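You operate a simulated robot arm through the tools that you are given. There is no shell and no other tool.

You are at the controls of a simulated robot arm. One attempt, no reset.

JOB
Move the pin to the card's plate, zero the gauge and test-pull.
Fine: the stack is let down gently and the counter ends on one lift.
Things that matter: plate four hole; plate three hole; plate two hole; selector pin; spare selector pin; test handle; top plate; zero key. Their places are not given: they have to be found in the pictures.

The check looks at the end state, three seconds after you hand in, the way a careful person would. Anything else that was tipped, shoved, dropped, spilled or broken makes it a failure.

ROBOT AND FRAMES
A 7-joint arm with a two-finger gripper, fixed in place. Base frame: the origin is on the floor under the middle of its stand, x ahead of it, y to its left, z up. Lengths are in mm, angles in rad, forces in N, time in s.
With the tool pointing down near the work surface it reaches from about 340 to 720 mm from the base axis. Its first joint turns from -1.152 to 1.152 rad. Payload 2.45 kg.
The TCP is the grasp point between the finger pads, 26 mm short of the fingertips. In the tool frame z runs along the fingers and y along their closing line. The gripper opens to 96 mm; its body begins 69 mm behind the TCP.
Orientation is that of the tool frame in the base frame, as [roll, pitch, yaw] about the fixed x, y, z axes, in that order (R = Rz(yaw) Ry(pitch) Rx(roll)). With the fingers straight down and closing along the base's y, the tool's x points along the base's -x, its y along +y and its z along -z.

CONTROLS
- The arm moves only by the tool step_arm. Its argument "targets" is a list of rows, each a list of 7 numbers: the finger opening in cm, from 0 to 9.6, then the shift along the tool's x, y, z in cm, then the turn, a rotation vector about the tool's x, y, z in rad. In form: [[fingers, tx, ty, tz, wx, wy, wz], ...]. A call has 1 to 20 rows; each row is the pose to reach, as a shift and turn from the pose commanded when the call began, along the tool's axes at that moment. A row lasts 0.2 s, in which the tool goes at most 50 mm and 0.15 rad; a call with a longer step from one row to the next is refused whole, and so is a gripper value outside its range. Where a pose cannot be reached the arm comes as near as it can. A force on the tool above 40 N (or 10 N above the force at the start of the call, whichever is more), or a blocked arm, ends the call early, and 0.2 s more pass. Each finger travels about 50 mm/s and halts on what it meets, pressing with about 20 N; the grip force reading is that of the motor and also rises with nothing between the fingers. The clock runs only during rows and for 0.2 s after the last one: add rows that repeat a pose to give the fingers time. It gives the time, the measured TCP pose, the force on the tool (base axes), the opening and the grip force at its end, in the units of the frame above (readings bear some noise), with the torque about the TCP (base axes, N m) and any sound that the robot's microphone picked up.
- Cameras (640 x 400 px; columns grow to the right, rows downward): "scene" is fixed at [171.5, -394.1, 1421.1]; the picture's right is [0.73, -0.69, 0.00], its down [-0.41, -0.44, -0.80] and it looks along [0.55, 0.58, -0.60] (base axes); focal length 214 px, centre (320, 200). "wrist" rides on the gripper at [82, 3, -98] in the tool frame; the picture's right is [-0.04, 1.00, 0.00], its down [-0.73, -0.03, -0.68] and it looks along [-0.68, -0.03, 0.73] (tool axes); focal length 256 px, centre (320, 200).
- get_image(camera): a new picture of that camera. No time passes.
- locate(camera, pixels): for up to 12 pixels [column, row] of the newest picture of that camera ("zoom" is the newest enlarged one), the place [x, y, z] in the base frame of the surface seen there, good to about 2 mm. No time passes.
- inspect(camera, box): a new picture of the part [left, top, right, bottom] of that camera's present view, enlarged. No time passes.
- close_job(): hands the job in; it is judged then, once.

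Open the gripper and draw the arm clear of the work before you hand the job in, unless the task says otherwise.

The tools are called after "Call:" as name(argument=value, ...) on one line, values as JSON. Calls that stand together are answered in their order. step_arm: Moves the arm, as the interface text tells. Its arguments: {"type":"object","properties":{"targets":{"type":"array","items":{"type":"array","items":{"type":"number"}}}},"required":["targets"]} The other tools are called the same way: get_image (camera) takes a picture; locate (camera, pixels) gives the place of the surface under pixels of a picture; inspect (camera, box) takes an enlarged picture of a part of a camera's view; close_job () hands the job in.

At the start:

```text
time_s: 0.0
position: [395.2, 102.9, 1358.3]
tcp_rot: [3.141, 0.0, -3.142]
ft_force: [0.1, 0.1, 0.2]
moment: [-0.01, -0.03, 0.0]
grip_width: 96.0
finger_force: 0.1
```

scene: 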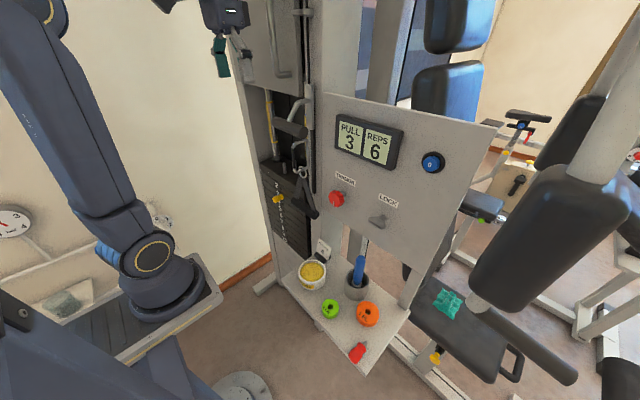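
wrist: 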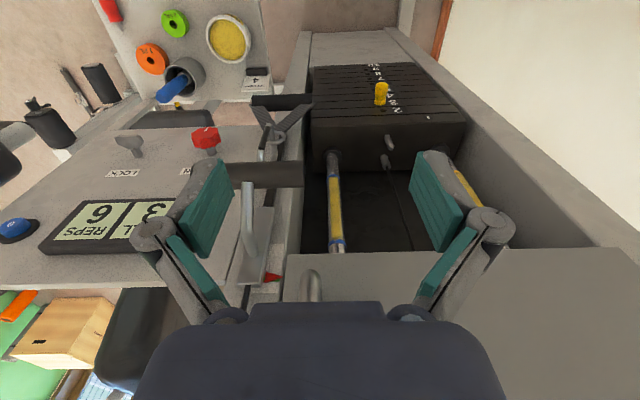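

The first pictures show a weight stack with a yellow pin near scene pixel (277,198), a gauge reading PULL 3 / REPS 6, and a card near (322,247). I'll enlarge these areas to read them.

Call:
inspect(camera="scene", box=[240, 150, 340, 270])

Call:
inspect(camera="wrist", box=[200, 40, 480, 215])

Call:
inspect(camera="scene", box=[300, 90, 480, 230])

Call:
inspect(camera="scene", box=[270, 230, 420, 380])

```text
3.33 times, centred on (290, 210) of scene
```

zoom: 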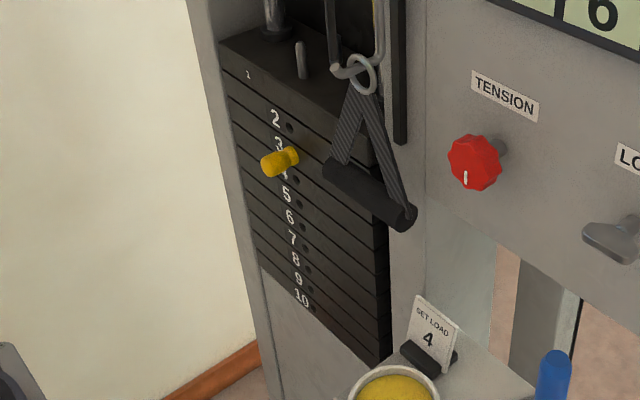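

```text
2.29 times, centred on (340, 128) of wrist
```

zoom: 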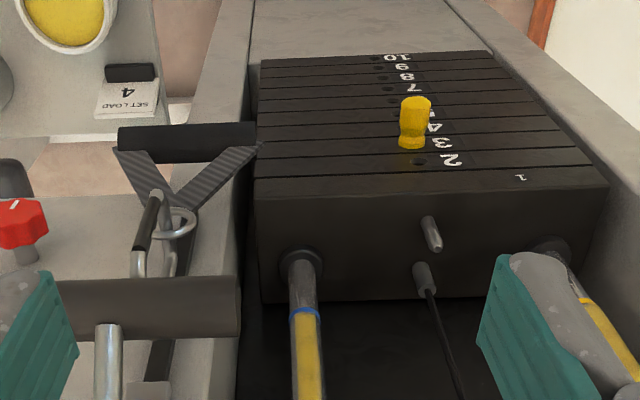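

```text
2.86 times, centred on (390, 160) of scene
```

zoom: 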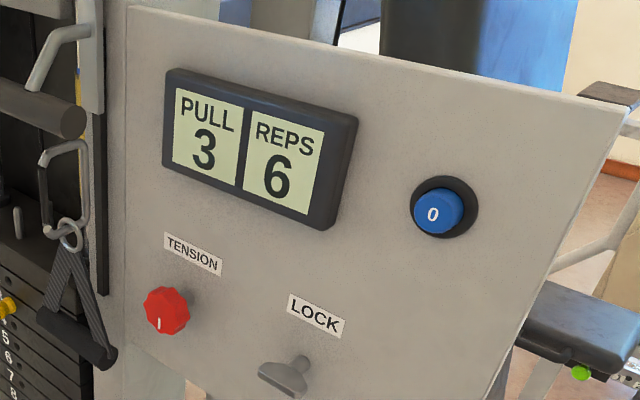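

```text
2.67 times, centred on (345, 305) of scene
```

zoom: 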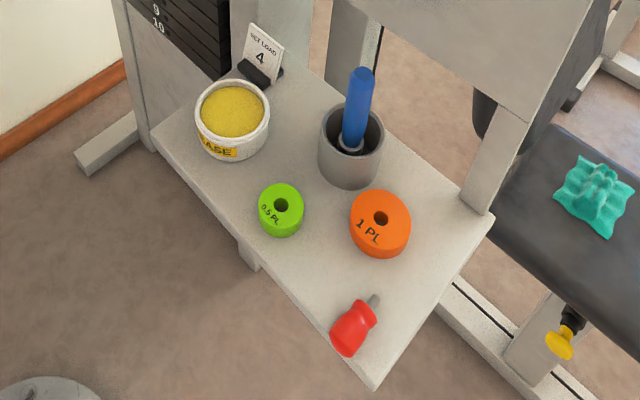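

The card reads "SET LOAD 4", and the yellow pin sits around plate 3. I'll zoom in on the pin rows and get places for the key parts.

Call:
inspect(camera="scene", box=[260, 170, 320, 208])

Call:
locate(camera="scene", pixels=[[277, 198], [322, 247], [312, 275], [358, 265], [330, 308], [368, 313], [357, 352], [337, 199], [378, 221], [432, 162], [290, 125], [312, 205]])

Call:
locate(camera="wrist", pixels=[[381, 87], [388, 140], [382, 111], [330, 155], [430, 150], [320, 90], [430, 90], [288, 98], [267, 155], [250, 215], [205, 138], [310, 285]])

```text
10.53 times, centred on (290, 189) of scene
```

zoom: 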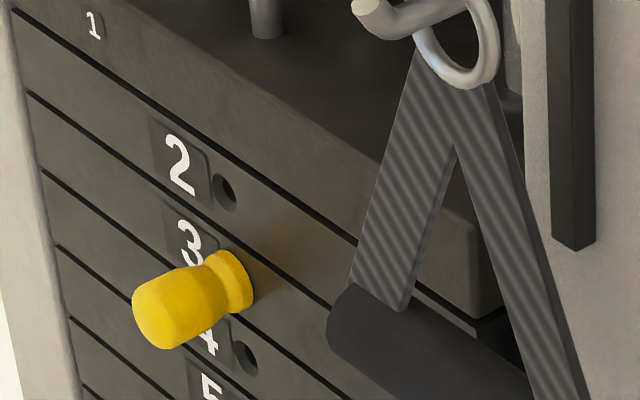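

```text
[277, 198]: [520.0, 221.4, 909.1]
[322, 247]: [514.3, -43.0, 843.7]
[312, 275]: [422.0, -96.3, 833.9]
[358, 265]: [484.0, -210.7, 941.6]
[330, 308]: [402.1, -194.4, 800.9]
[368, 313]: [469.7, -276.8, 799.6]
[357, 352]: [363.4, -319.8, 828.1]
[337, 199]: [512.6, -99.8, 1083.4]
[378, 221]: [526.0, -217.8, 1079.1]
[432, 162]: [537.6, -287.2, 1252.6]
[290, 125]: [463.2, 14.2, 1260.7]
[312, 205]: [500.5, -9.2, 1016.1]
```

```text
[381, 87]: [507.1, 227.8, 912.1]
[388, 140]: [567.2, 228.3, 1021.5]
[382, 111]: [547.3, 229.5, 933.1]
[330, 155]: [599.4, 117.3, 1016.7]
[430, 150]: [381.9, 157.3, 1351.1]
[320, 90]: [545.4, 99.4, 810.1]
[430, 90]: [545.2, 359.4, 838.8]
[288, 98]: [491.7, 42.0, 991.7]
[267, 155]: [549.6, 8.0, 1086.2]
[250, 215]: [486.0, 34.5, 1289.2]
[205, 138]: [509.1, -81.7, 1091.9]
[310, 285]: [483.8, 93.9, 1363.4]
```

The pin is in plate 3's row with its head at about [510, 226, 910]; plate 4's hole is just below it. I'll look at the upper handle/cable area around scene (300,110) and wrist (270,190).

Call:
inspect(camera="scene", box=[250, 70, 340, 150])

Call:
inspect(camera="scene", box=[250, 0, 350, 100])

Call:
inspect(camera="scene", box=[270, 130, 340, 220])

Call:
inspect(camera="wrist", box=[220, 80, 360, 300])

Call:
inspect(camera="wrist", box=[0, 100, 240, 300])

Call:
inspect(camera="wrist", box=[80, 0, 300, 130])

```text
5.00 times, centred on (295, 110) of scene
```

zoom: 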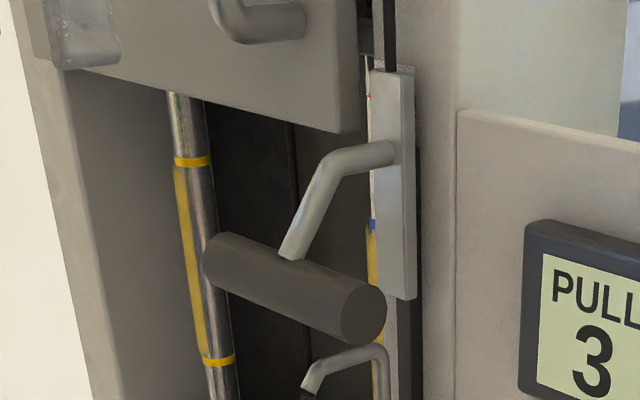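

```text
4.00 times, centred on (300, 50) of scene
```

zoom: 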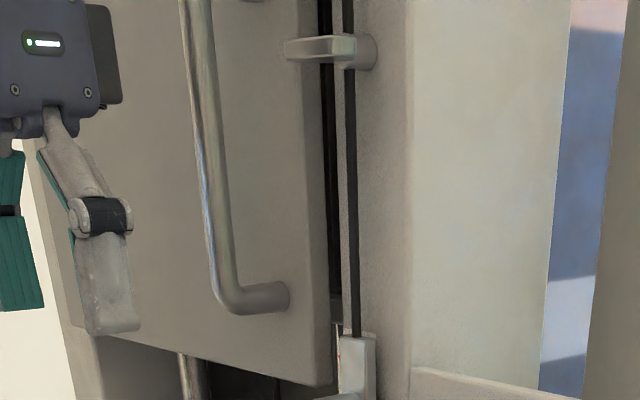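

```text
4.44 times, centred on (305, 175) of scene
```

zoom: 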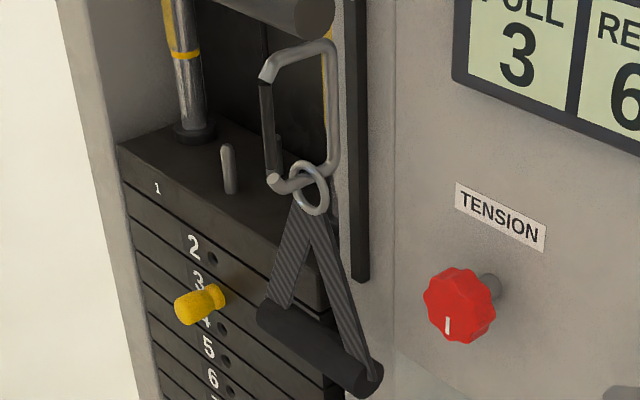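

```text
1.82 times, centred on (290, 190) of wrist
```

zoom: 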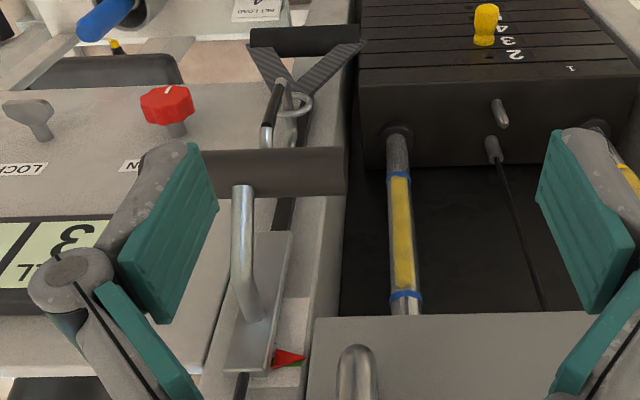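

```text
2.00 times, centred on (120, 200) of wrist
```

zoom: 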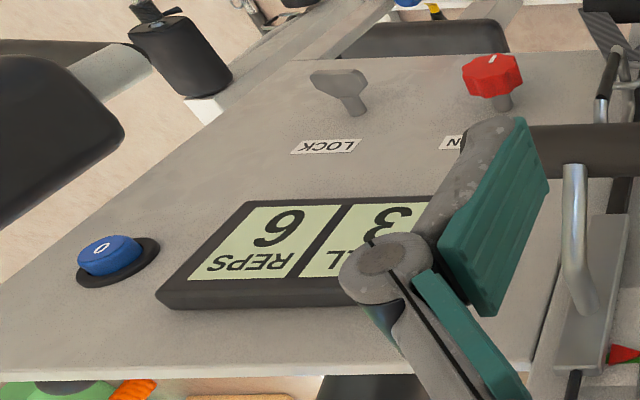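

```text
2.91 times, centred on (190, 65) of wrist
```

zoom: 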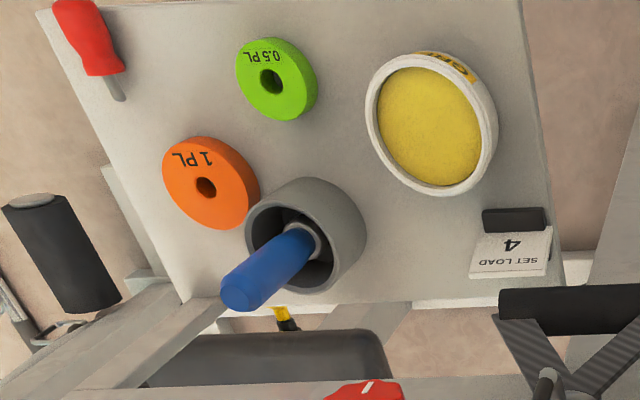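

The dark bar near (290,125) on a bent rod and slider looks like the test handle, with small red/green/blue marks beside its rail. I'll zoom more closely on those marks and on the carabiner.

Call:
inspect(camera="scene", box=[310, 75, 340, 95])

Call:
inspect(camera="scene", box=[310, 95, 340, 135])

Call:
inspect(camera="wrist", box=[240, 240, 320, 300])

Call:
inspect(camera="scene", box=[285, 130, 325, 180])

Call:
inspect(camera="wrist", box=[230, 80, 330, 170])

```text
16.00 times, centred on (325, 85) of scene
```

zoom: 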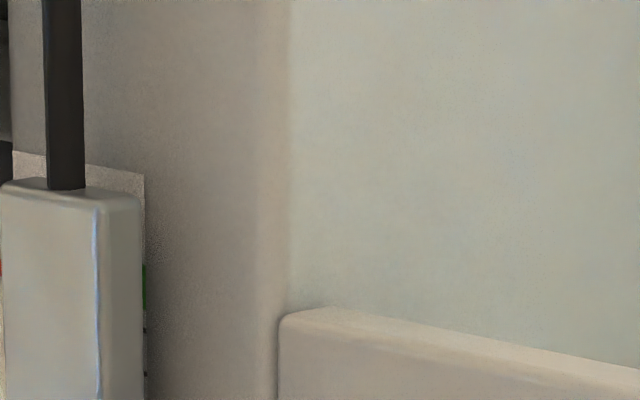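

```text
10.00 times, centred on (325, 115) of scene
```

zoom: 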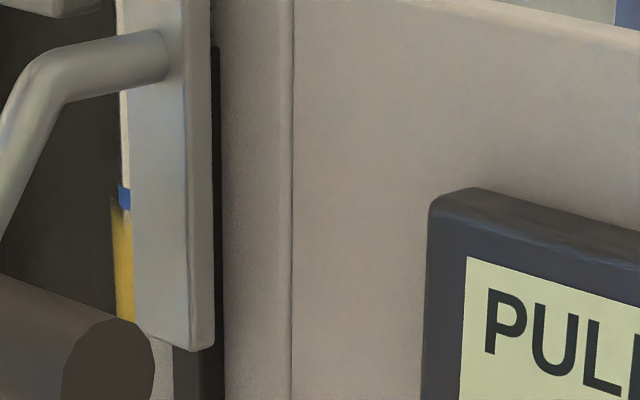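

```text
6.67 times, centred on (280, 270) of wrist
```

zoom: 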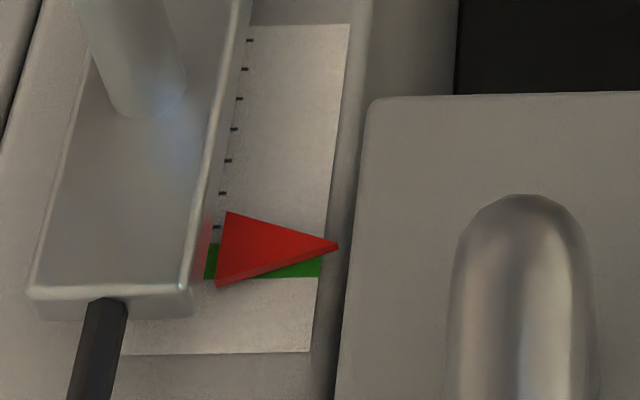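

```text
8.00 times, centred on (305, 155) of scene
```

zoom: 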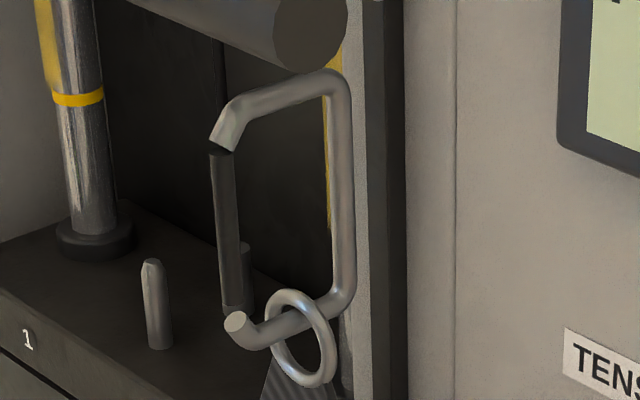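

```text
4.44 times, centred on (280, 125) of wrist
```

zoom: 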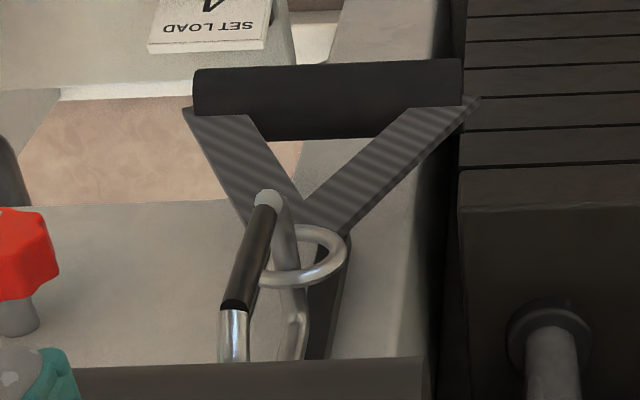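

The red pointer on the slider sits at a green mark at the top of a tick scale, so the pull is likely downward along the rail. I'll locate points along the bar, rod, slider, carabiner and scale.

Call:
inspect(camera="scene", box=[250, 70, 340, 150])

Call:
locate(camera="zoom", pixels=[[220, 255], [360, 315], [290, 290], [295, 245], [330, 165], [380, 150], [390, 100], [390, 280], [340, 355], [410, 350], [390, 40], [365, 350]])

Call:
locate(camera="wrist", pixels=[[220, 175], [330, 160], [330, 185], [248, 185], [255, 245], [275, 277], [290, 290], [302, 245], [278, 246], [264, 130], [283, 118], [300, 128]])

```text
5.00 times, centred on (295, 110) of scene
```

zoom: 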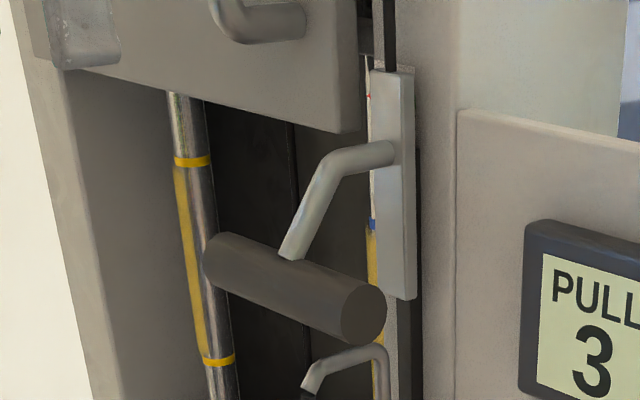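

```text
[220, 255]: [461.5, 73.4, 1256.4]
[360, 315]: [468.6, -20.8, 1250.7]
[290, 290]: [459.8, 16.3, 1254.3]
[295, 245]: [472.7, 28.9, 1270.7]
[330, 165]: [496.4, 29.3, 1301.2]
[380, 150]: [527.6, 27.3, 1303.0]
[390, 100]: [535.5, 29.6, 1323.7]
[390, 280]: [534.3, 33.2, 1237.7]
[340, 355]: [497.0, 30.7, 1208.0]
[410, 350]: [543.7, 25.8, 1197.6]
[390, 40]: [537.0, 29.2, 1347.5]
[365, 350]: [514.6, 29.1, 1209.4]
```

```text
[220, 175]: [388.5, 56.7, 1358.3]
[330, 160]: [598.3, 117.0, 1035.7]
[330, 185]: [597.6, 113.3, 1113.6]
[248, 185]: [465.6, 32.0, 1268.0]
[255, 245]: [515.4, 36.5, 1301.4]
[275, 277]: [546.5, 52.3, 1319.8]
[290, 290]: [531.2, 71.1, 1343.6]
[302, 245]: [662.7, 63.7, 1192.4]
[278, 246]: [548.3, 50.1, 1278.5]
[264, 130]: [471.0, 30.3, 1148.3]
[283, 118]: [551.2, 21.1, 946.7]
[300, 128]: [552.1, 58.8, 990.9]
```

The bar runs along y from about -25 to 75 near x=470, z=1253, on a slider at x≈540. Next I'll check how the carabiner and strap are hung, with located points.

Call:
inspect(camera="scene", box=[285, 125, 335, 175])

Call:
inspect(camera="wrist", box=[250, 60, 350, 160])

```text
8.00 times, centred on (310, 150) of scene
```

zoom: 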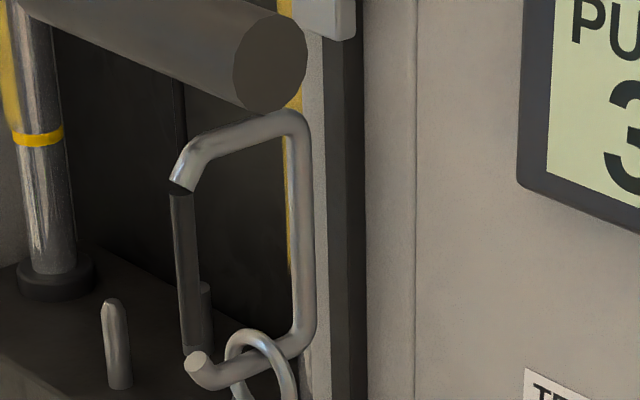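

```text
4.00 times, centred on (300, 110) of wrist
```

zoom: 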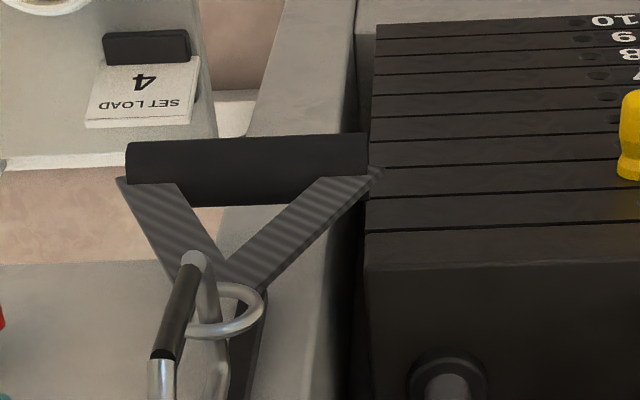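

The carabiner in the scene picture spans about (292,147) to (307,170). I'll locate points along it in the full scene image, plus the bar ends.

Call:
locate(camera="scene", pixels=[[292.5, 147], [297, 143], [302, 140.8], [307, 140.5], [307.5, 152.5], [307.5, 164], [300, 171], [293.8, 160], [301, 180], [292, 190], [303, 197], [311, 205]])

Call:
inspect(camera="scene", box=[255, 165, 335, 225])

```text
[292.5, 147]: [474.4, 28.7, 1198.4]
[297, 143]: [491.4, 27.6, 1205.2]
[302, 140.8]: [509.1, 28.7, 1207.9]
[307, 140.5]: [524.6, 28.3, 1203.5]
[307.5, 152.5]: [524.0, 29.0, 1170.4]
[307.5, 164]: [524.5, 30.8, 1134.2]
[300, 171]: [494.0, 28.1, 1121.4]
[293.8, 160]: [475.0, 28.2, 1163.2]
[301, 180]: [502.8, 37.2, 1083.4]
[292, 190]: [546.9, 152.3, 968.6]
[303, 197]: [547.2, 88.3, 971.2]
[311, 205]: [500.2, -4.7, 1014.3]
```

```text
6.67 times, centred on (295, 195) of scene
```

zoom: 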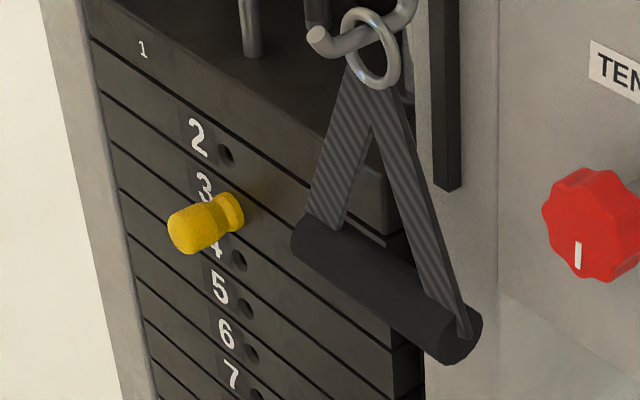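

The carabiner hangs in the plane y≈28 between z≈1121 and 1208, under the bar. Now I'll locate the scale ticks, panel surface and button, and re-check the rail's extent.

Call:
locate(camera="wrist", pixels=[[270, 245], [268.5, 254.7], [266.5, 264], [264.5, 274], [278, 279.5], [282.5, 277], [266, 278], [284, 244], [279, 292], [248, 284], [246, 292], [262, 240]])

Call:
locate(camera="scene", pixels=[[330, 100], [480, 130], [325, 220], [440, 260], [432, 162], [421, 163], [436, 150], [443, 166], [370, 143], [314, 191], [310, 12], [303, 14]])

Call:
inspect(camera="scene", box=[410, 140, 460, 180])

```text
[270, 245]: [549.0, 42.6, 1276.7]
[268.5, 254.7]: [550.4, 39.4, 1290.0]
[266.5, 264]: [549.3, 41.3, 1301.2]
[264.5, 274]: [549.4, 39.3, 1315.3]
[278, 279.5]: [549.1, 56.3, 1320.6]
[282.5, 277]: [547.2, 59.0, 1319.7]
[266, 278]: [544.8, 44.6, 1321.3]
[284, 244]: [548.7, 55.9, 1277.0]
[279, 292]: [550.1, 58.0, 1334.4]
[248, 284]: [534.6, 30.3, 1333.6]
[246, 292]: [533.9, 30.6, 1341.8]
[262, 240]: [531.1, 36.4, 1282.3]
```

```text
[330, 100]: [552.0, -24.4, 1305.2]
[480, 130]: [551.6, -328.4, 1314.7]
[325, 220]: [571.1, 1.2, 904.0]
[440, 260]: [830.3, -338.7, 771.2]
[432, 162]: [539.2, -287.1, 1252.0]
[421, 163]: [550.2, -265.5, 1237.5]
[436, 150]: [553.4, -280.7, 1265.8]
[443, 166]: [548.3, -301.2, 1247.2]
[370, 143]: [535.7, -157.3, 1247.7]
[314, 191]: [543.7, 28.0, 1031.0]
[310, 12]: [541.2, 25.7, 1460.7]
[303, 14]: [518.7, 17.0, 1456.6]
```

```text
10.00 times, centred on (435, 160) of scene
```

zoom: 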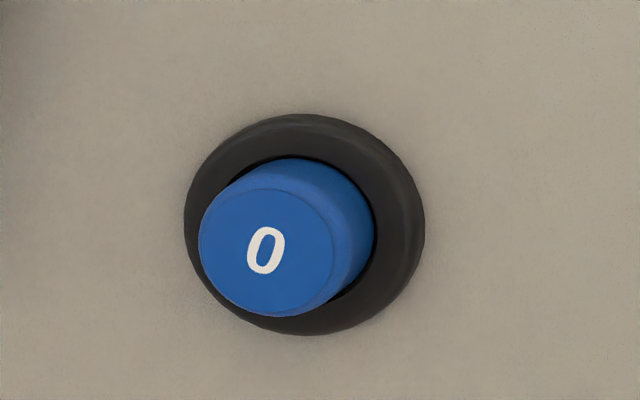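

The panel face is at x≈552 with the button front at about [538, -287, 1252]. Now I'll get a high-zoom view of the hole column to fit the plate pitch.

Call:
inspect(camera="scene", box=[262, 180, 312, 211])

Call:
locate(camera="scene", pixels=[[150, 250], [160, 290], [130, 230], [90, 130], [180, 310], [230, 10], [220, 50], [245, 50]])

```text
12.80 times, centred on (287, 196) of scene
```

zoom: 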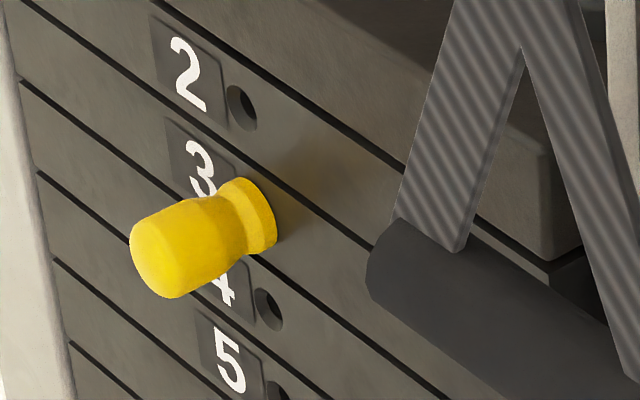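

```text
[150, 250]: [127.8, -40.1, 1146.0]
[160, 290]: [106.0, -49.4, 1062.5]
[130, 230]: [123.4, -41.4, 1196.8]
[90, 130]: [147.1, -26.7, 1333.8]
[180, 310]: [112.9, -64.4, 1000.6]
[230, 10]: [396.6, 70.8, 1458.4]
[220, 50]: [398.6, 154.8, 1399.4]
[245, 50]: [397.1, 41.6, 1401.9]
```

Hole 2 shows at zoom (242,107), hole 4 at (268,309), and the pin head runs from (160,262) to (258,215). Locating these now.

Call:
locate(camera="zoom", pixels=[[234, 107], [260, 309], [250, 125], [277, 325], [160, 260], [200, 245], [235, 225], [262, 215], [215, 100], [15, 82], [37, 172], [52, 260]])

Call:
inspect(camera="scene", box=[265, 195, 325, 245])

```text
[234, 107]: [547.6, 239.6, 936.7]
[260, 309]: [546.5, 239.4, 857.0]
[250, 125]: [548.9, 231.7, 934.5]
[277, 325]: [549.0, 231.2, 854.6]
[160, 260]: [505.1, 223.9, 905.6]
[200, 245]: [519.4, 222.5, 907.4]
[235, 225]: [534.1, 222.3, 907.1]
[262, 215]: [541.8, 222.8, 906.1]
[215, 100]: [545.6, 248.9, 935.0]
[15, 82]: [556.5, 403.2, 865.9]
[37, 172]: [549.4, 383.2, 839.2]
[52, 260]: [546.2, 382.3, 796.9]
```

```text
8.00 times, centred on (295, 220) of scene
```

zoom: 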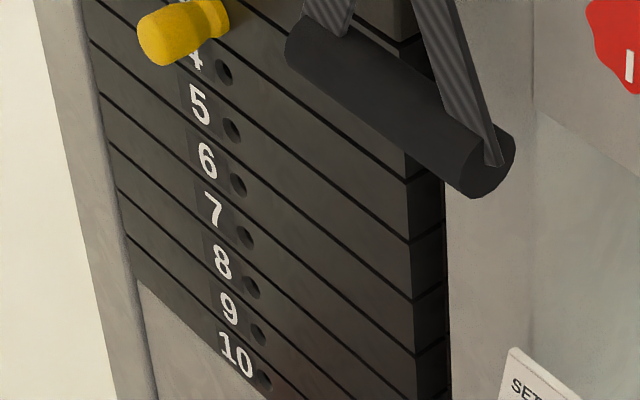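

Holes 2 and 4 sit at z≈936 and 856 (pitch ≈40 mm), y≈235. I'll check the pitch with the remaining holes at zoom (232,130), (238,184), (245,237), (252,287), (259,334), (265,380).

Call:
locate(camera="zoom", pixels=[[218, 71], [231, 76], [226, 129], [239, 134], [232, 183], [245, 188], [239, 236], [252, 241], [246, 286], [259, 290], [253, 333], [266, 337]])

Call:
inspect(camera="wrist", box=[340, 60, 420, 130])

```text
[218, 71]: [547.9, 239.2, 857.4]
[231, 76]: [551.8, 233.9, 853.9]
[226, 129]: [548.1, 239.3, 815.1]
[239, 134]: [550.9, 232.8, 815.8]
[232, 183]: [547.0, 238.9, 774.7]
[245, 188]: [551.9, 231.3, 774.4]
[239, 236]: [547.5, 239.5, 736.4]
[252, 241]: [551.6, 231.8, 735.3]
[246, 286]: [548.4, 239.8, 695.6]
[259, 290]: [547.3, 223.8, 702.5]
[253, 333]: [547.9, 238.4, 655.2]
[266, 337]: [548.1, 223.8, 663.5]
```

```text
5.71 times, centred on (380, 95) of wrist
```

zoom: 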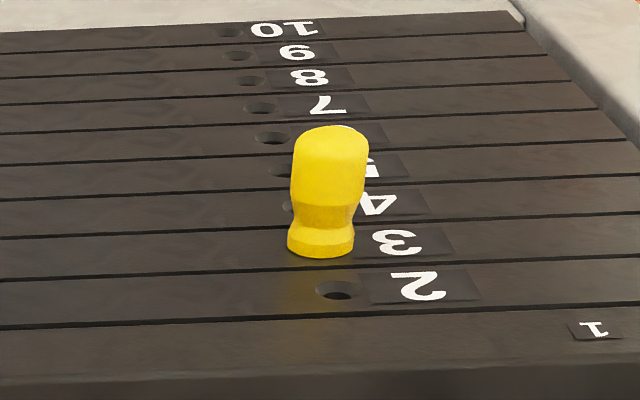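

The pitch fits 40 mm per plate. I'll refine the hole's and the pin head's y from the wrist zoom, using points around hole 2 (337,290) and the head (325,150)-(320,245).

Call:
locate(camera="zoom", pixels=[[312, 291], [362, 291], [337, 302], [337, 278], [320, 150], [294, 165], [365, 165], [290, 240], [352, 240], [320, 250], [320, 215], [330, 130]])

```text
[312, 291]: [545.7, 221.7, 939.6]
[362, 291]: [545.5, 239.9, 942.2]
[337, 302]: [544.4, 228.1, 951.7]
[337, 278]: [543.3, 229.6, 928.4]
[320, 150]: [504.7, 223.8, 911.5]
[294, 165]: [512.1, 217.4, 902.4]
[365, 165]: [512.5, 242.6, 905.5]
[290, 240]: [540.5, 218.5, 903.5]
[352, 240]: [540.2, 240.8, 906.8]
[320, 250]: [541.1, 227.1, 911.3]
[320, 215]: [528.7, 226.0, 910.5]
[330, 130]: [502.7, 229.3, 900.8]
```

Pin axis is about y=230, z=900, head from x≈502 to 542 with about 25 mm diameter; hole 4 should be at z≈860. I'll shift the open gripper to (370, 230) and descend in free space to z≈1008.

Call:
step_arm(targets=[[9.6, 1.0, 4.2, 0, 0, 0, 0], [9.6, 2.5, 8.5, 0, 0, 0, 0], [9.6, 2.5, 12.7, 0, 0, 0, 0], [9.6, 2.5, 12.7, 5, 0, 0, 0], [9.6, 2.5, 12.7, 10, 0, 0, 0], [9.6, 2.5, 12.7, 15, 0, 0, 0], [9.6, 2.5, 12.7, 20, 0, 0, 0], [9.6, 2.5, 12.7, 25, 0, 0, 0], [9.6, 2.5, 12.7, 30, 0, 0, 0], [9.6, 2.5, 12.7, 35, 0, 0, 0]])

```text
time_s: 2.2
position: [367.7, 230.2, 1010.2]
tcp_rot: [3.141, 0.001, -3.141]
ft_force: [0.3, -0.7, 0.6]
moment: [0.0, 0.01, -0.01]
grip_width: 95.8
finger_force: 0.0
```

At [368, 230, 1010] pointing straight down with clear space. I'll tilt the fingers forward about the tool's y by 0.785 rad in small steps.

Call:
step_arm(targets=[[9.6, 0, 0, 0, 0, -0.13, 0], [9.6, 0, 0, 0, 0, -0.26, 0], [9.6, 0, 0, 0, 0, -0.39, 0], [9.6, 0, 0, 0, 0, -0.52, 0], [9.6, 0, 0, 0, 0, -0.65, 0], [9.6, 0, 0, 0, 0, -0.785, 0], [9.6, 0, 0, 0, 0, -0.785, 0]])

Call:
get_image(camera="wrist")

Call:
get_image(camera="scene")

```text
time_s: 3.8
position: [370.9, 230.1, 1010.0]
tcp_rot: [3.14, 0.785, -3.141]
ft_force: [1.2, -0.5, 0.6]
moment: [-0.02, -0.03, 0.0]
grip_width: 96.2
finger_force: 0.1
```

```text
taken
```

wrist: 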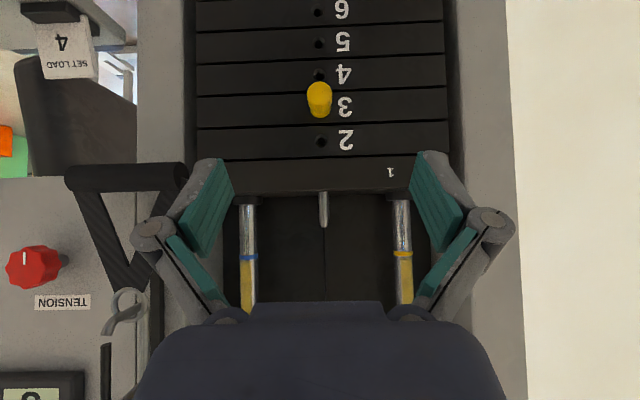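

```text
taken
```

scene: 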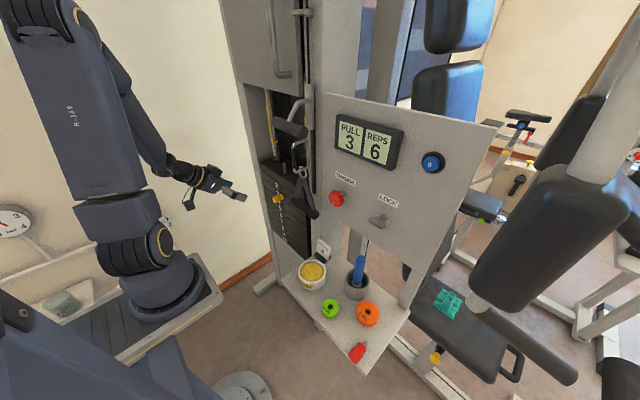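

The wrist camera now faces the stack almost straight on: pin head at (319,98), hole 4 at (319,76), hole 2 at (320,142). I'll enlarge and locate these.

Call:
inspect(camera="wrist", box=[270, 30, 370, 160])

```text
3.08 times, centred on (320, 95) of wrist
```

zoom: 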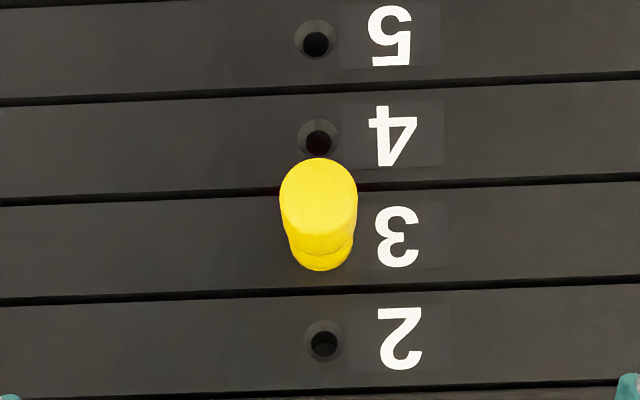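

Call:
locate(camera="zoom", pixels=[[302, 341], [346, 340], [324, 319], [324, 363], [294, 40], [338, 39], [316, 17], [316, 60], [282, 195], [356, 195], [318, 195], [318, 235]])

```text
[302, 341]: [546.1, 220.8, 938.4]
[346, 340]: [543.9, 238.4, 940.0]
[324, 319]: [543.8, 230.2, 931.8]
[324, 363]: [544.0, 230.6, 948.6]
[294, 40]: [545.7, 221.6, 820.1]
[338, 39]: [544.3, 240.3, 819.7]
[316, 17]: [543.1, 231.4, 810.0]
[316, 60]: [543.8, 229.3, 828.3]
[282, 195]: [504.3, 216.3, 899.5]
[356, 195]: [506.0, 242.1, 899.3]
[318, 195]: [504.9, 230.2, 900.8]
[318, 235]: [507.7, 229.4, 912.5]
```

Hole 2 is at z=940.0, hole 5 at z=819.5 (pitch 40.2), all at y≈230; pin axis at y≈229.5, z≈900 with front face at x≈503. I'll move to a pre-grasp point at (445, 230, 900) with fingers open.

Call:
step_arm(targets=[[9.6, 0.9, 0, 4.2, 0, 0, 0], [9.6, 1.8, 0, 8.6, 0, 0, 0], [9.6, 2.47, 0, 13.08, 0, 0, 0], [9.6, 2.47, 0, 13.08, 0, 0, 0]])

Call:
get_image(camera="wrist")

```text
time_s: 4.8
position: [442.0, 232.1, 900.4]
tcp_rot: [3.14, 0.787, 3.14]
ft_force: [-0.1, 0.0, -1.0]
moment: [-0.01, -0.03, -0.02]
grip_width: 96.0
finger_force: 0.0
```

```text
taken
```

wrist: 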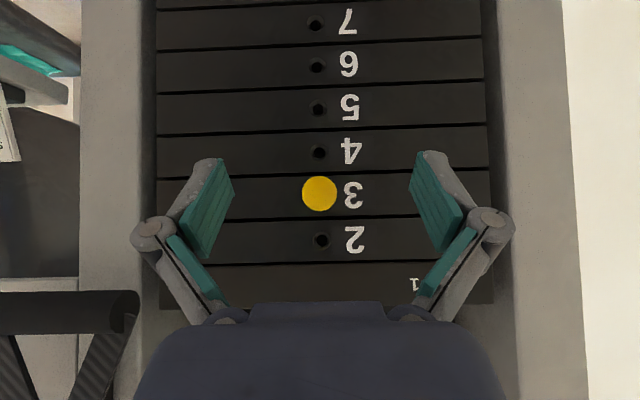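

The pin head (319,193) lies centred between the open fingers. I'll advance straight along base x to x≈513 keeping z=900, straddling the head.

Call:
step_arm(targets=[[9.6, -1.6, 0, 1.6, 0, 0, 0], [9.6, -3.2, 0, 3.2, 0, 0, 0], [9.6, -4.8, 0, 4.8, 0, 0, 0], [9.6, -4.8, 0, 4.8, 0, 0, 0], [9.6, -4.8, 0, 4.8, 0, 0, 0]])

Call:
get_image(camera="wrist")

Call:
inspect(camera="scene", box=[220, 150, 340, 230])

```text
time_s: 6.0
position: [512.2, 231.0, 899.3]
tcp_rot: [-3.14, 0.787, 3.14]
ft_force: [-0.5, -0.4, -0.6]
moment: [-0.05, 0.03, 0.03]
grip_width: 96.1
finger_force: 0.0
```

```text
taken
```

wrist: 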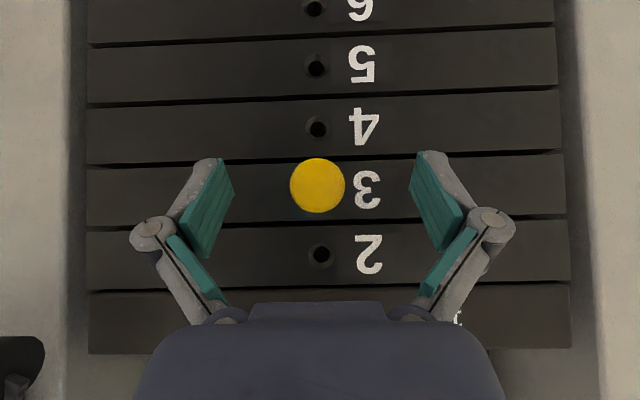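

```text
5.00 times, centred on (280, 190) of scene
```

zoom: 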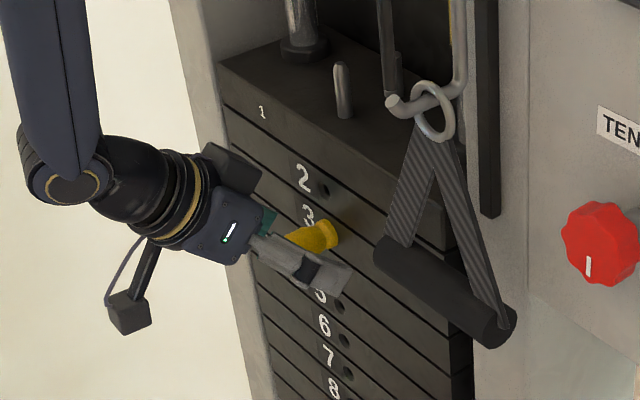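

The scene shows both fingers straddling the yellow head. Closing the fingers on it now, with time for them to settle.

Call:
step_arm(targets=[[6.0, 0, 0, 0, 0, 0, 0], [4.0, 0, 0, 0, 0, 0, 0], [3.0, 0, 0, 0, 0, 0, 0], [2.0, 0, 0, 0, 0, 0, 0], [1.0, 0, 0, 0, 0, 0, 0], [1.0, 0, 0, 0, 0, 0, 0], [1.0, 0, 0, 0, 0, 0, 0], [1.0, 0, 0, 0, 0, 0, 0]])

Call:
get_image(camera="wrist")

```text
time_s: 7.8
position: [511.8, 230.4, 899.8]
tcp_rot: [-3.14, 0.785, 3.141]
ft_force: [-2.4, -9.2, 2.0]
moment: [-0.01, -0.06, -0.13]
grip_width: 24.2
finger_force: 19.5
```

```text
taken
```

wrist: 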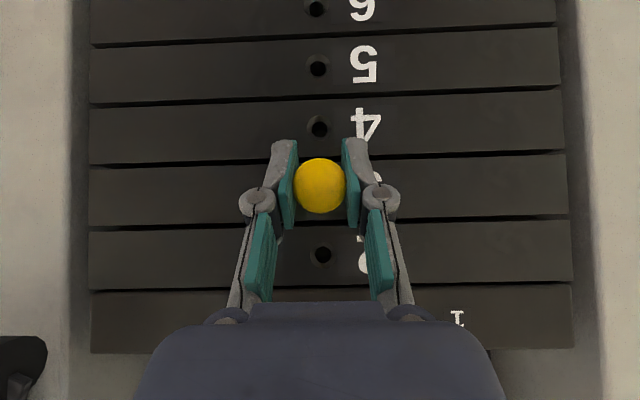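

The grip is on the head (24.2 mm, 19.5 N) but there's a -9 N sideways reading, so the hand sits slightly too far in +y. I'll shift -0.8 mm in y to relieve it.

Call:
step_arm(targets=[[1.0, 0, -0.04, 0, 0, 0, 0], [1.0, 0, -0.08, 0, 0, 0, 0], [1.0, 0, -0.08, 0, 0, 0, 0]])

```text
time_s: 8.6
position: [511.8, 228.9, 900.2]
tcp_rot: [-3.141, 0.784, 3.14]
ft_force: [-0.2, -6.5, -8.4]
moment: [0.01, 0.18, -0.11]
grip_width: 24.1
finger_force: 19.7
```

Side force fell to -6.5 N. I'll pull the pin straight out along -x slowly by 20 mm and watch the forces.

Call:
step_arm(targets=[[1.0, 0.18, 0, -0.18, 0, 0, 0], [1.0, 0.35, 0, -0.35, 0, 0, 0], [1.0, 0.71, 0, -0.71, 0, 0, 0], [1.0, 1.06, 0, -1.06, 0, 0, 0], [1.0, 1.41, 0, -1.41, 0, 0, 0], [1.0, 1.41, 0, -1.41, 0, 0, 0]])

Call:
get_image(camera="wrist")

Call:
inspect(camera="scene", box=[240, 170, 320, 225])

```text
time_s: 10.0
position: [491.2, 230.3, 898.1]
tcp_rot: [-3.14, 0.786, 3.141]
ft_force: [-0.6, -0.5, 0.1]
moment: [0.03, 0.02, 0.01]
grip_width: 24.3
finger_force: 20.3
```

```text
taken
```

wrist: 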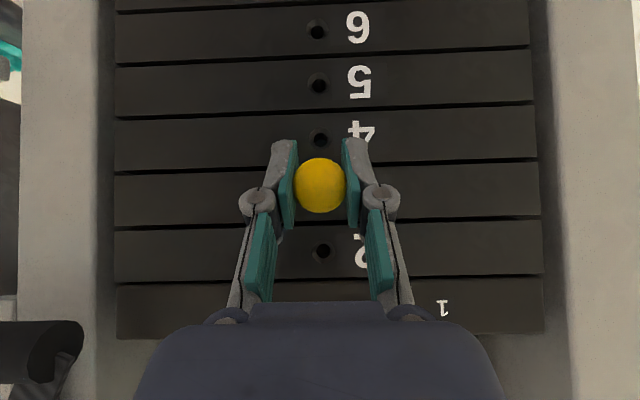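

```text
7.27 times, centred on (280, 198) of scene
```

zoom: 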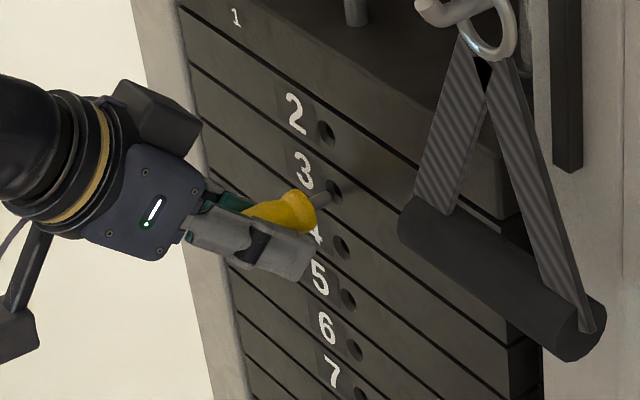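

The pin slides out with negligible force and its shank is visible at zoom (320,197). I'll keep pulling straight back 25 mm more and check.

Call:
step_arm(targets=[[1.0, 0.35, 0, -0.35, 0, 0, 0], [1.0, 0.71, 0, -0.71, 0, 0, 0], [1.0, 1.06, 0, -1.06, 0, 0, 0], [1.0, 1.41, 0, -1.41, 0, 0, 0], [1.0, 1.77, 0, -1.77, 0, 0, 0], [1.0, 1.77, 0, -1.77, 0, 0, 0]])

Call:
inspect(camera="scene", box=[240, 170, 320, 225])

```text
time_s: 11.4
position: [466.6, 230.3, 899.2]
tcp_rot: [3.14, 0.787, -3.141]
ft_force: [-0.5, -0.7, -0.1]
moment: [0.01, -0.03, -0.02]
grip_width: 24.4
finger_force: 19.7
```

```text
7.27 times, centred on (280, 198) of scene
```

zoom: 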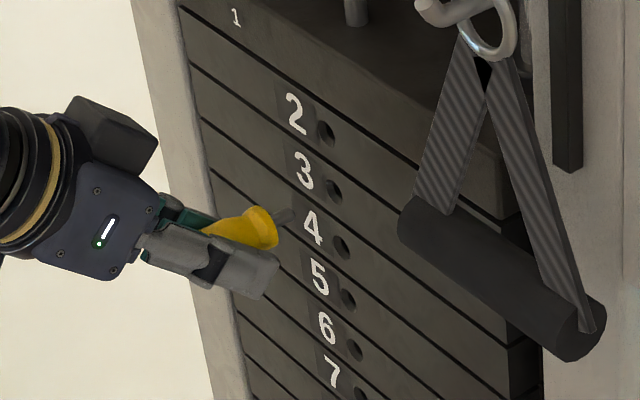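

The pin is fully out; its tip shows at zoom (291,213). I'll locate the tip, collar and hole 4 to check the pin's alignment.

Call:
locate(camera="zoom", pixels=[[291, 213], [284, 216], [278, 219], [265, 215], [262, 232], [240, 230], [334, 189], [342, 246]])

Call:
inspect(camera="scene", box=[265, 188, 295, 208])

Call:
get_image(camera="wrist")

```text
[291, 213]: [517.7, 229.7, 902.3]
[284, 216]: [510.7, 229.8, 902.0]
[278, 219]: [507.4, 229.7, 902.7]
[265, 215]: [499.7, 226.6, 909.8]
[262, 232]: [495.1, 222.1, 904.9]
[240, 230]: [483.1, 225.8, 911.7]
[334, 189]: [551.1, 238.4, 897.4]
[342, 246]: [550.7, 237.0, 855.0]
```

```text
16.00 times, centred on (280, 198) of scene
```

zoom: 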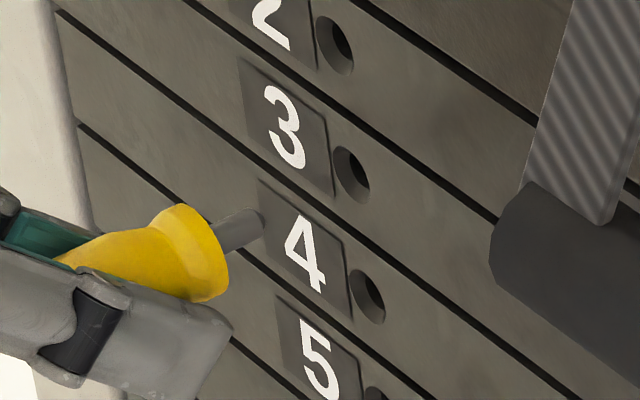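

```text
taken
```

wrist: 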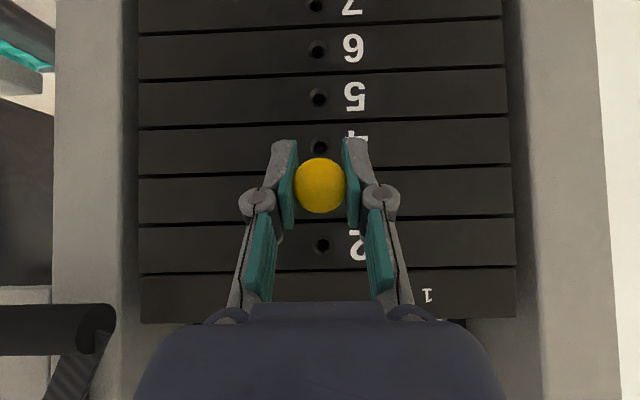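

The shank is about 22 mm long, its tip at [519, 230, 900], 27 mm clear of the plates. I'll move straight down 40.2 mm to line up with plate 4's hole.

Call:
step_arm(targets=[[1.0, 0.7, 0, 0.7, 0, 0, 0], [1.0, 1.4, 0, 1.4, 0, 0, 0], [1.0, 2.1, 0, 2.1, 0, 0, 0], [1.0, 2.84, 0, 2.84, 0, 0, 0], [1.0, 2.84, 0, 2.84, 0, 0, 0], [1.0, 2.84, 0, 2.84, 0, 0, 0]])

Call:
inspect(camera="scene", box=[262, 195, 302, 220])

Call:
inspect(camera="wrist", box=[260, 100, 380, 260])

```text
time_s: 12.8
position: [468.2, 230.5, 858.5]
tcp_rot: [-3.141, 0.785, -3.141]
ft_force: [0.7, -1.0, 0.1]
moment: [0.0, 0.01, 0.03]
grip_width: 24.1
finger_force: 20.0
```

```text
16.00 times, centred on (282, 208) of scene
```

zoom: 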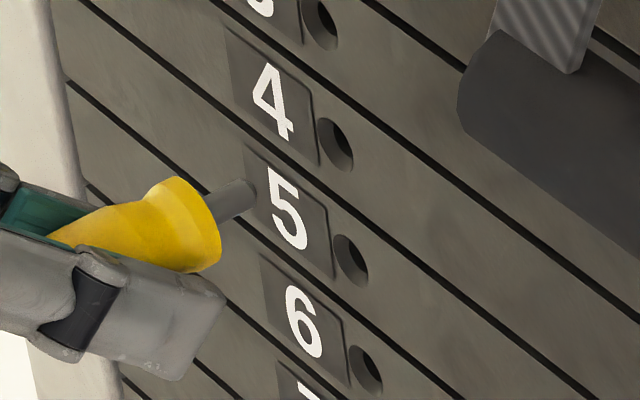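

```text
2.50 times, centred on (320, 180) of wrist
```

zoom: 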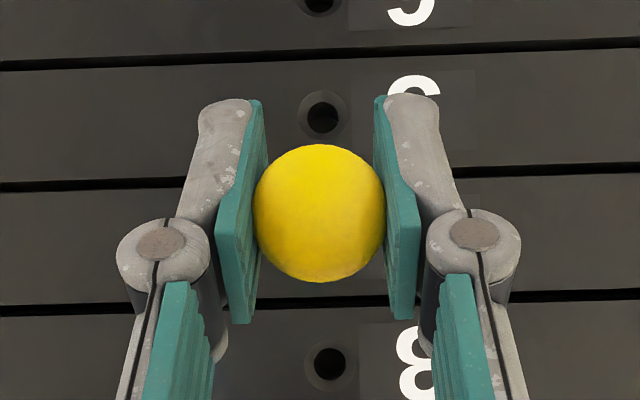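

Projecting the shank forward from its tip at zoom (250,188) lands at about (336,143), right on hole 4 at (335,145). I'll insert slowly along +x, first 35 mm.

Call:
step_arm(targets=[[1.0, -0.35, 0, 0.35, 0, 0, 0], [1.0, -0.71, 0, 0.71, 0, 0, 0], [1.0, -1.06, 0, 1.06, 0, 0, 0], [1.0, -1.41, 0, 1.41, 0, 0, 0], [1.0, -1.63, 0, 1.63, 0, 0, 0], [1.0, -1.84, 0, 1.84, 0, 0, 0], [1.0, -2.05, 0, 2.05, 0, 0, 0], [1.0, -2.26, 0, 2.26, 0, 0, 0], [1.0, -2.47, 0, 2.47, 0, 0, 0], [1.0, -2.47, 0, 2.47, 0, 0, 0]])

Call:
inspect(camera="scene", box=[262, 195, 302, 220])

```text
time_s: 15.0
position: [503.4, 230.3, 859.1]
tcp_rot: [-3.141, 0.784, 3.141]
ft_force: [0.2, -0.5, 0.1]
moment: [-0.01, 0.0, 0.0]
grip_width: 24.0
finger_force: 20.0
```

```text
16.00 times, centred on (282, 208) of scene
```

zoom: 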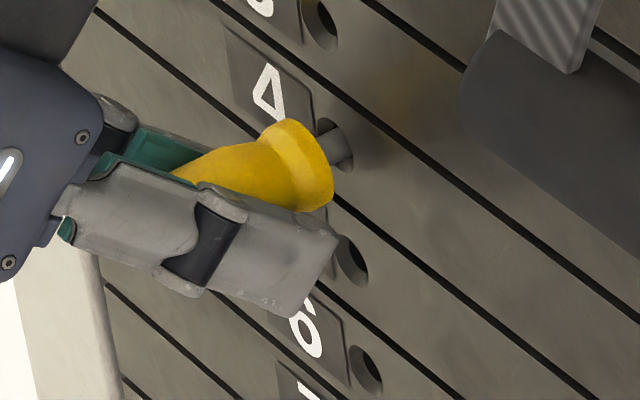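

The shank is entering hole 4 with no force. I'll push the remaining ~9 mm in small steps until the collar seats.

Call:
step_arm(targets=[[1.0, -0.18, 0, 0.18, 0, 0, 0], [1.0, -0.35, 0, 0.35, 0, 0, 0], [1.0, -0.5, 0, 0.5, 0, 0, 0], [1.0, -0.64, 0, 0.64, 0, 0, 0], [1.0, -0.64, 0, 0.64, 0, 0, 0]])

Call:
inspect(camera="scene", box=[262, 195, 302, 220])

```text
time_s: 16.2
position: [511.9, 229.4, 859.6]
tcp_rot: [-3.141, 0.784, -3.141]
ft_force: [-3.6, -1.3, -0.4]
moment: [0.05, -0.01, -0.03]
grip_width: 24.3
finger_force: 19.3
```

```text
16.00 times, centred on (282, 208) of scene
```

zoom: 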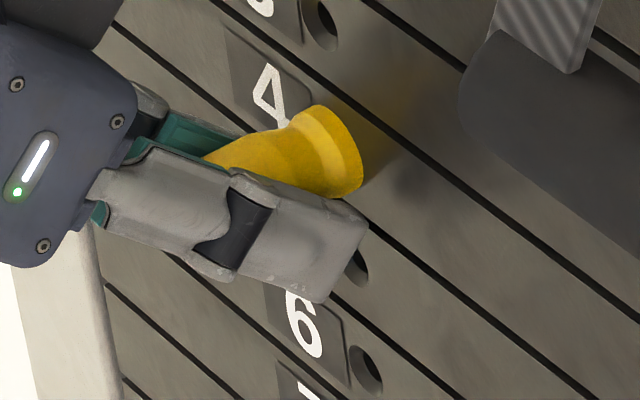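

A -3.6 N reading along x suggests the collar is touching. I'll push 2 mm more to seat it and look at the force.

Call:
step_arm(targets=[[1.0, -0.07, 0, 0.07, 0, 0, 0], [1.0, -0.14, 0, 0.14, 0, 0, 0], [1.0, -0.14, 0, 0.14, 0, 0, 0]])

Call:
inspect(camera="scene", box=[262, 195, 302, 220])

```text
time_s: 17.0
position: [514.0, 230.2, 857.4]
tcp_rot: [-3.141, 0.782, -3.141]
ft_force: [-16.2, -3.4, 1.8]
moment: [0.0, 0.04, -0.09]
grip_width: 24.1
finger_force: 20.3
```

```text
16.00 times, centred on (282, 208) of scene
```

zoom: 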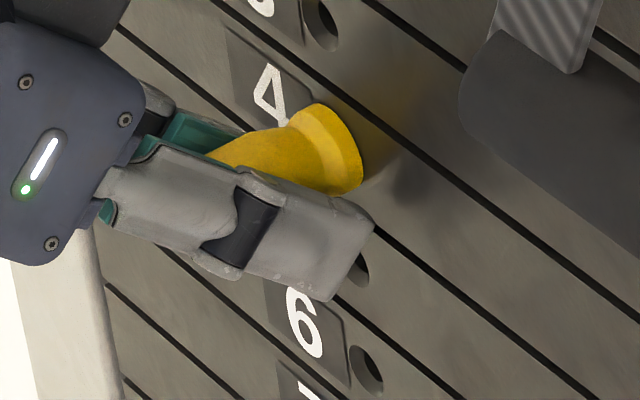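

The pin is seated firmly (-16 N). I'll ease back 1.5 mm to unload, then open the fingers.

Call:
step_arm(targets=[[1.0, 0.1, 0, -0.1, 0, 0, 0], [1.0, 0.1, 0, -0.1, 0, 0, 0], [3.0, 0.1, 0, -0.1, 0, 0, 0], [4.5, 0.1, 0, -0.1, 0, 0, 0], [6.5, 0.1, 0, -0.1, 0, 0, 0], [8.5, 0.1, 0, -0.1, 0, 0, 0], [9.0, 0.1, 0, -0.1, 0, 0, 0], [9.0, 0.1, 0, -0.1, 0, 0, 0]])

Call:
inspect(camera="scene", box=[252, 185, 312, 225])

Call:
get_image(camera="wrist")

```text
time_s: 18.8
position: [513.6, 229.9, 859.1]
tcp_rot: [3.142, 0.785, 3.141]
ft_force: [-0.3, 0.1, 0.5]
moment: [0.01, 0.0, 0.01]
grip_width: 90.3
finger_force: 0.1
```

```text
10.00 times, centred on (282, 205) of scene
```

zoom: 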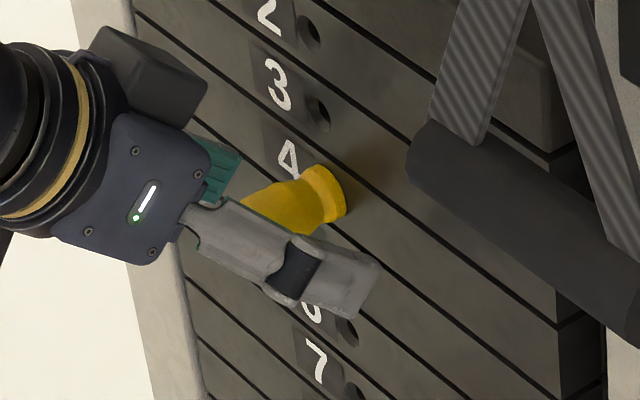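

```text
taken
```

wrist: 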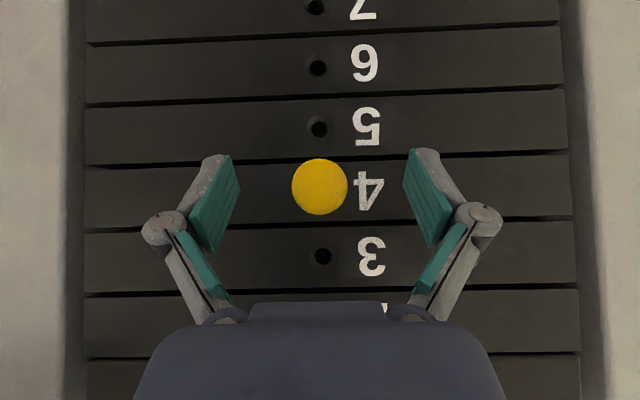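

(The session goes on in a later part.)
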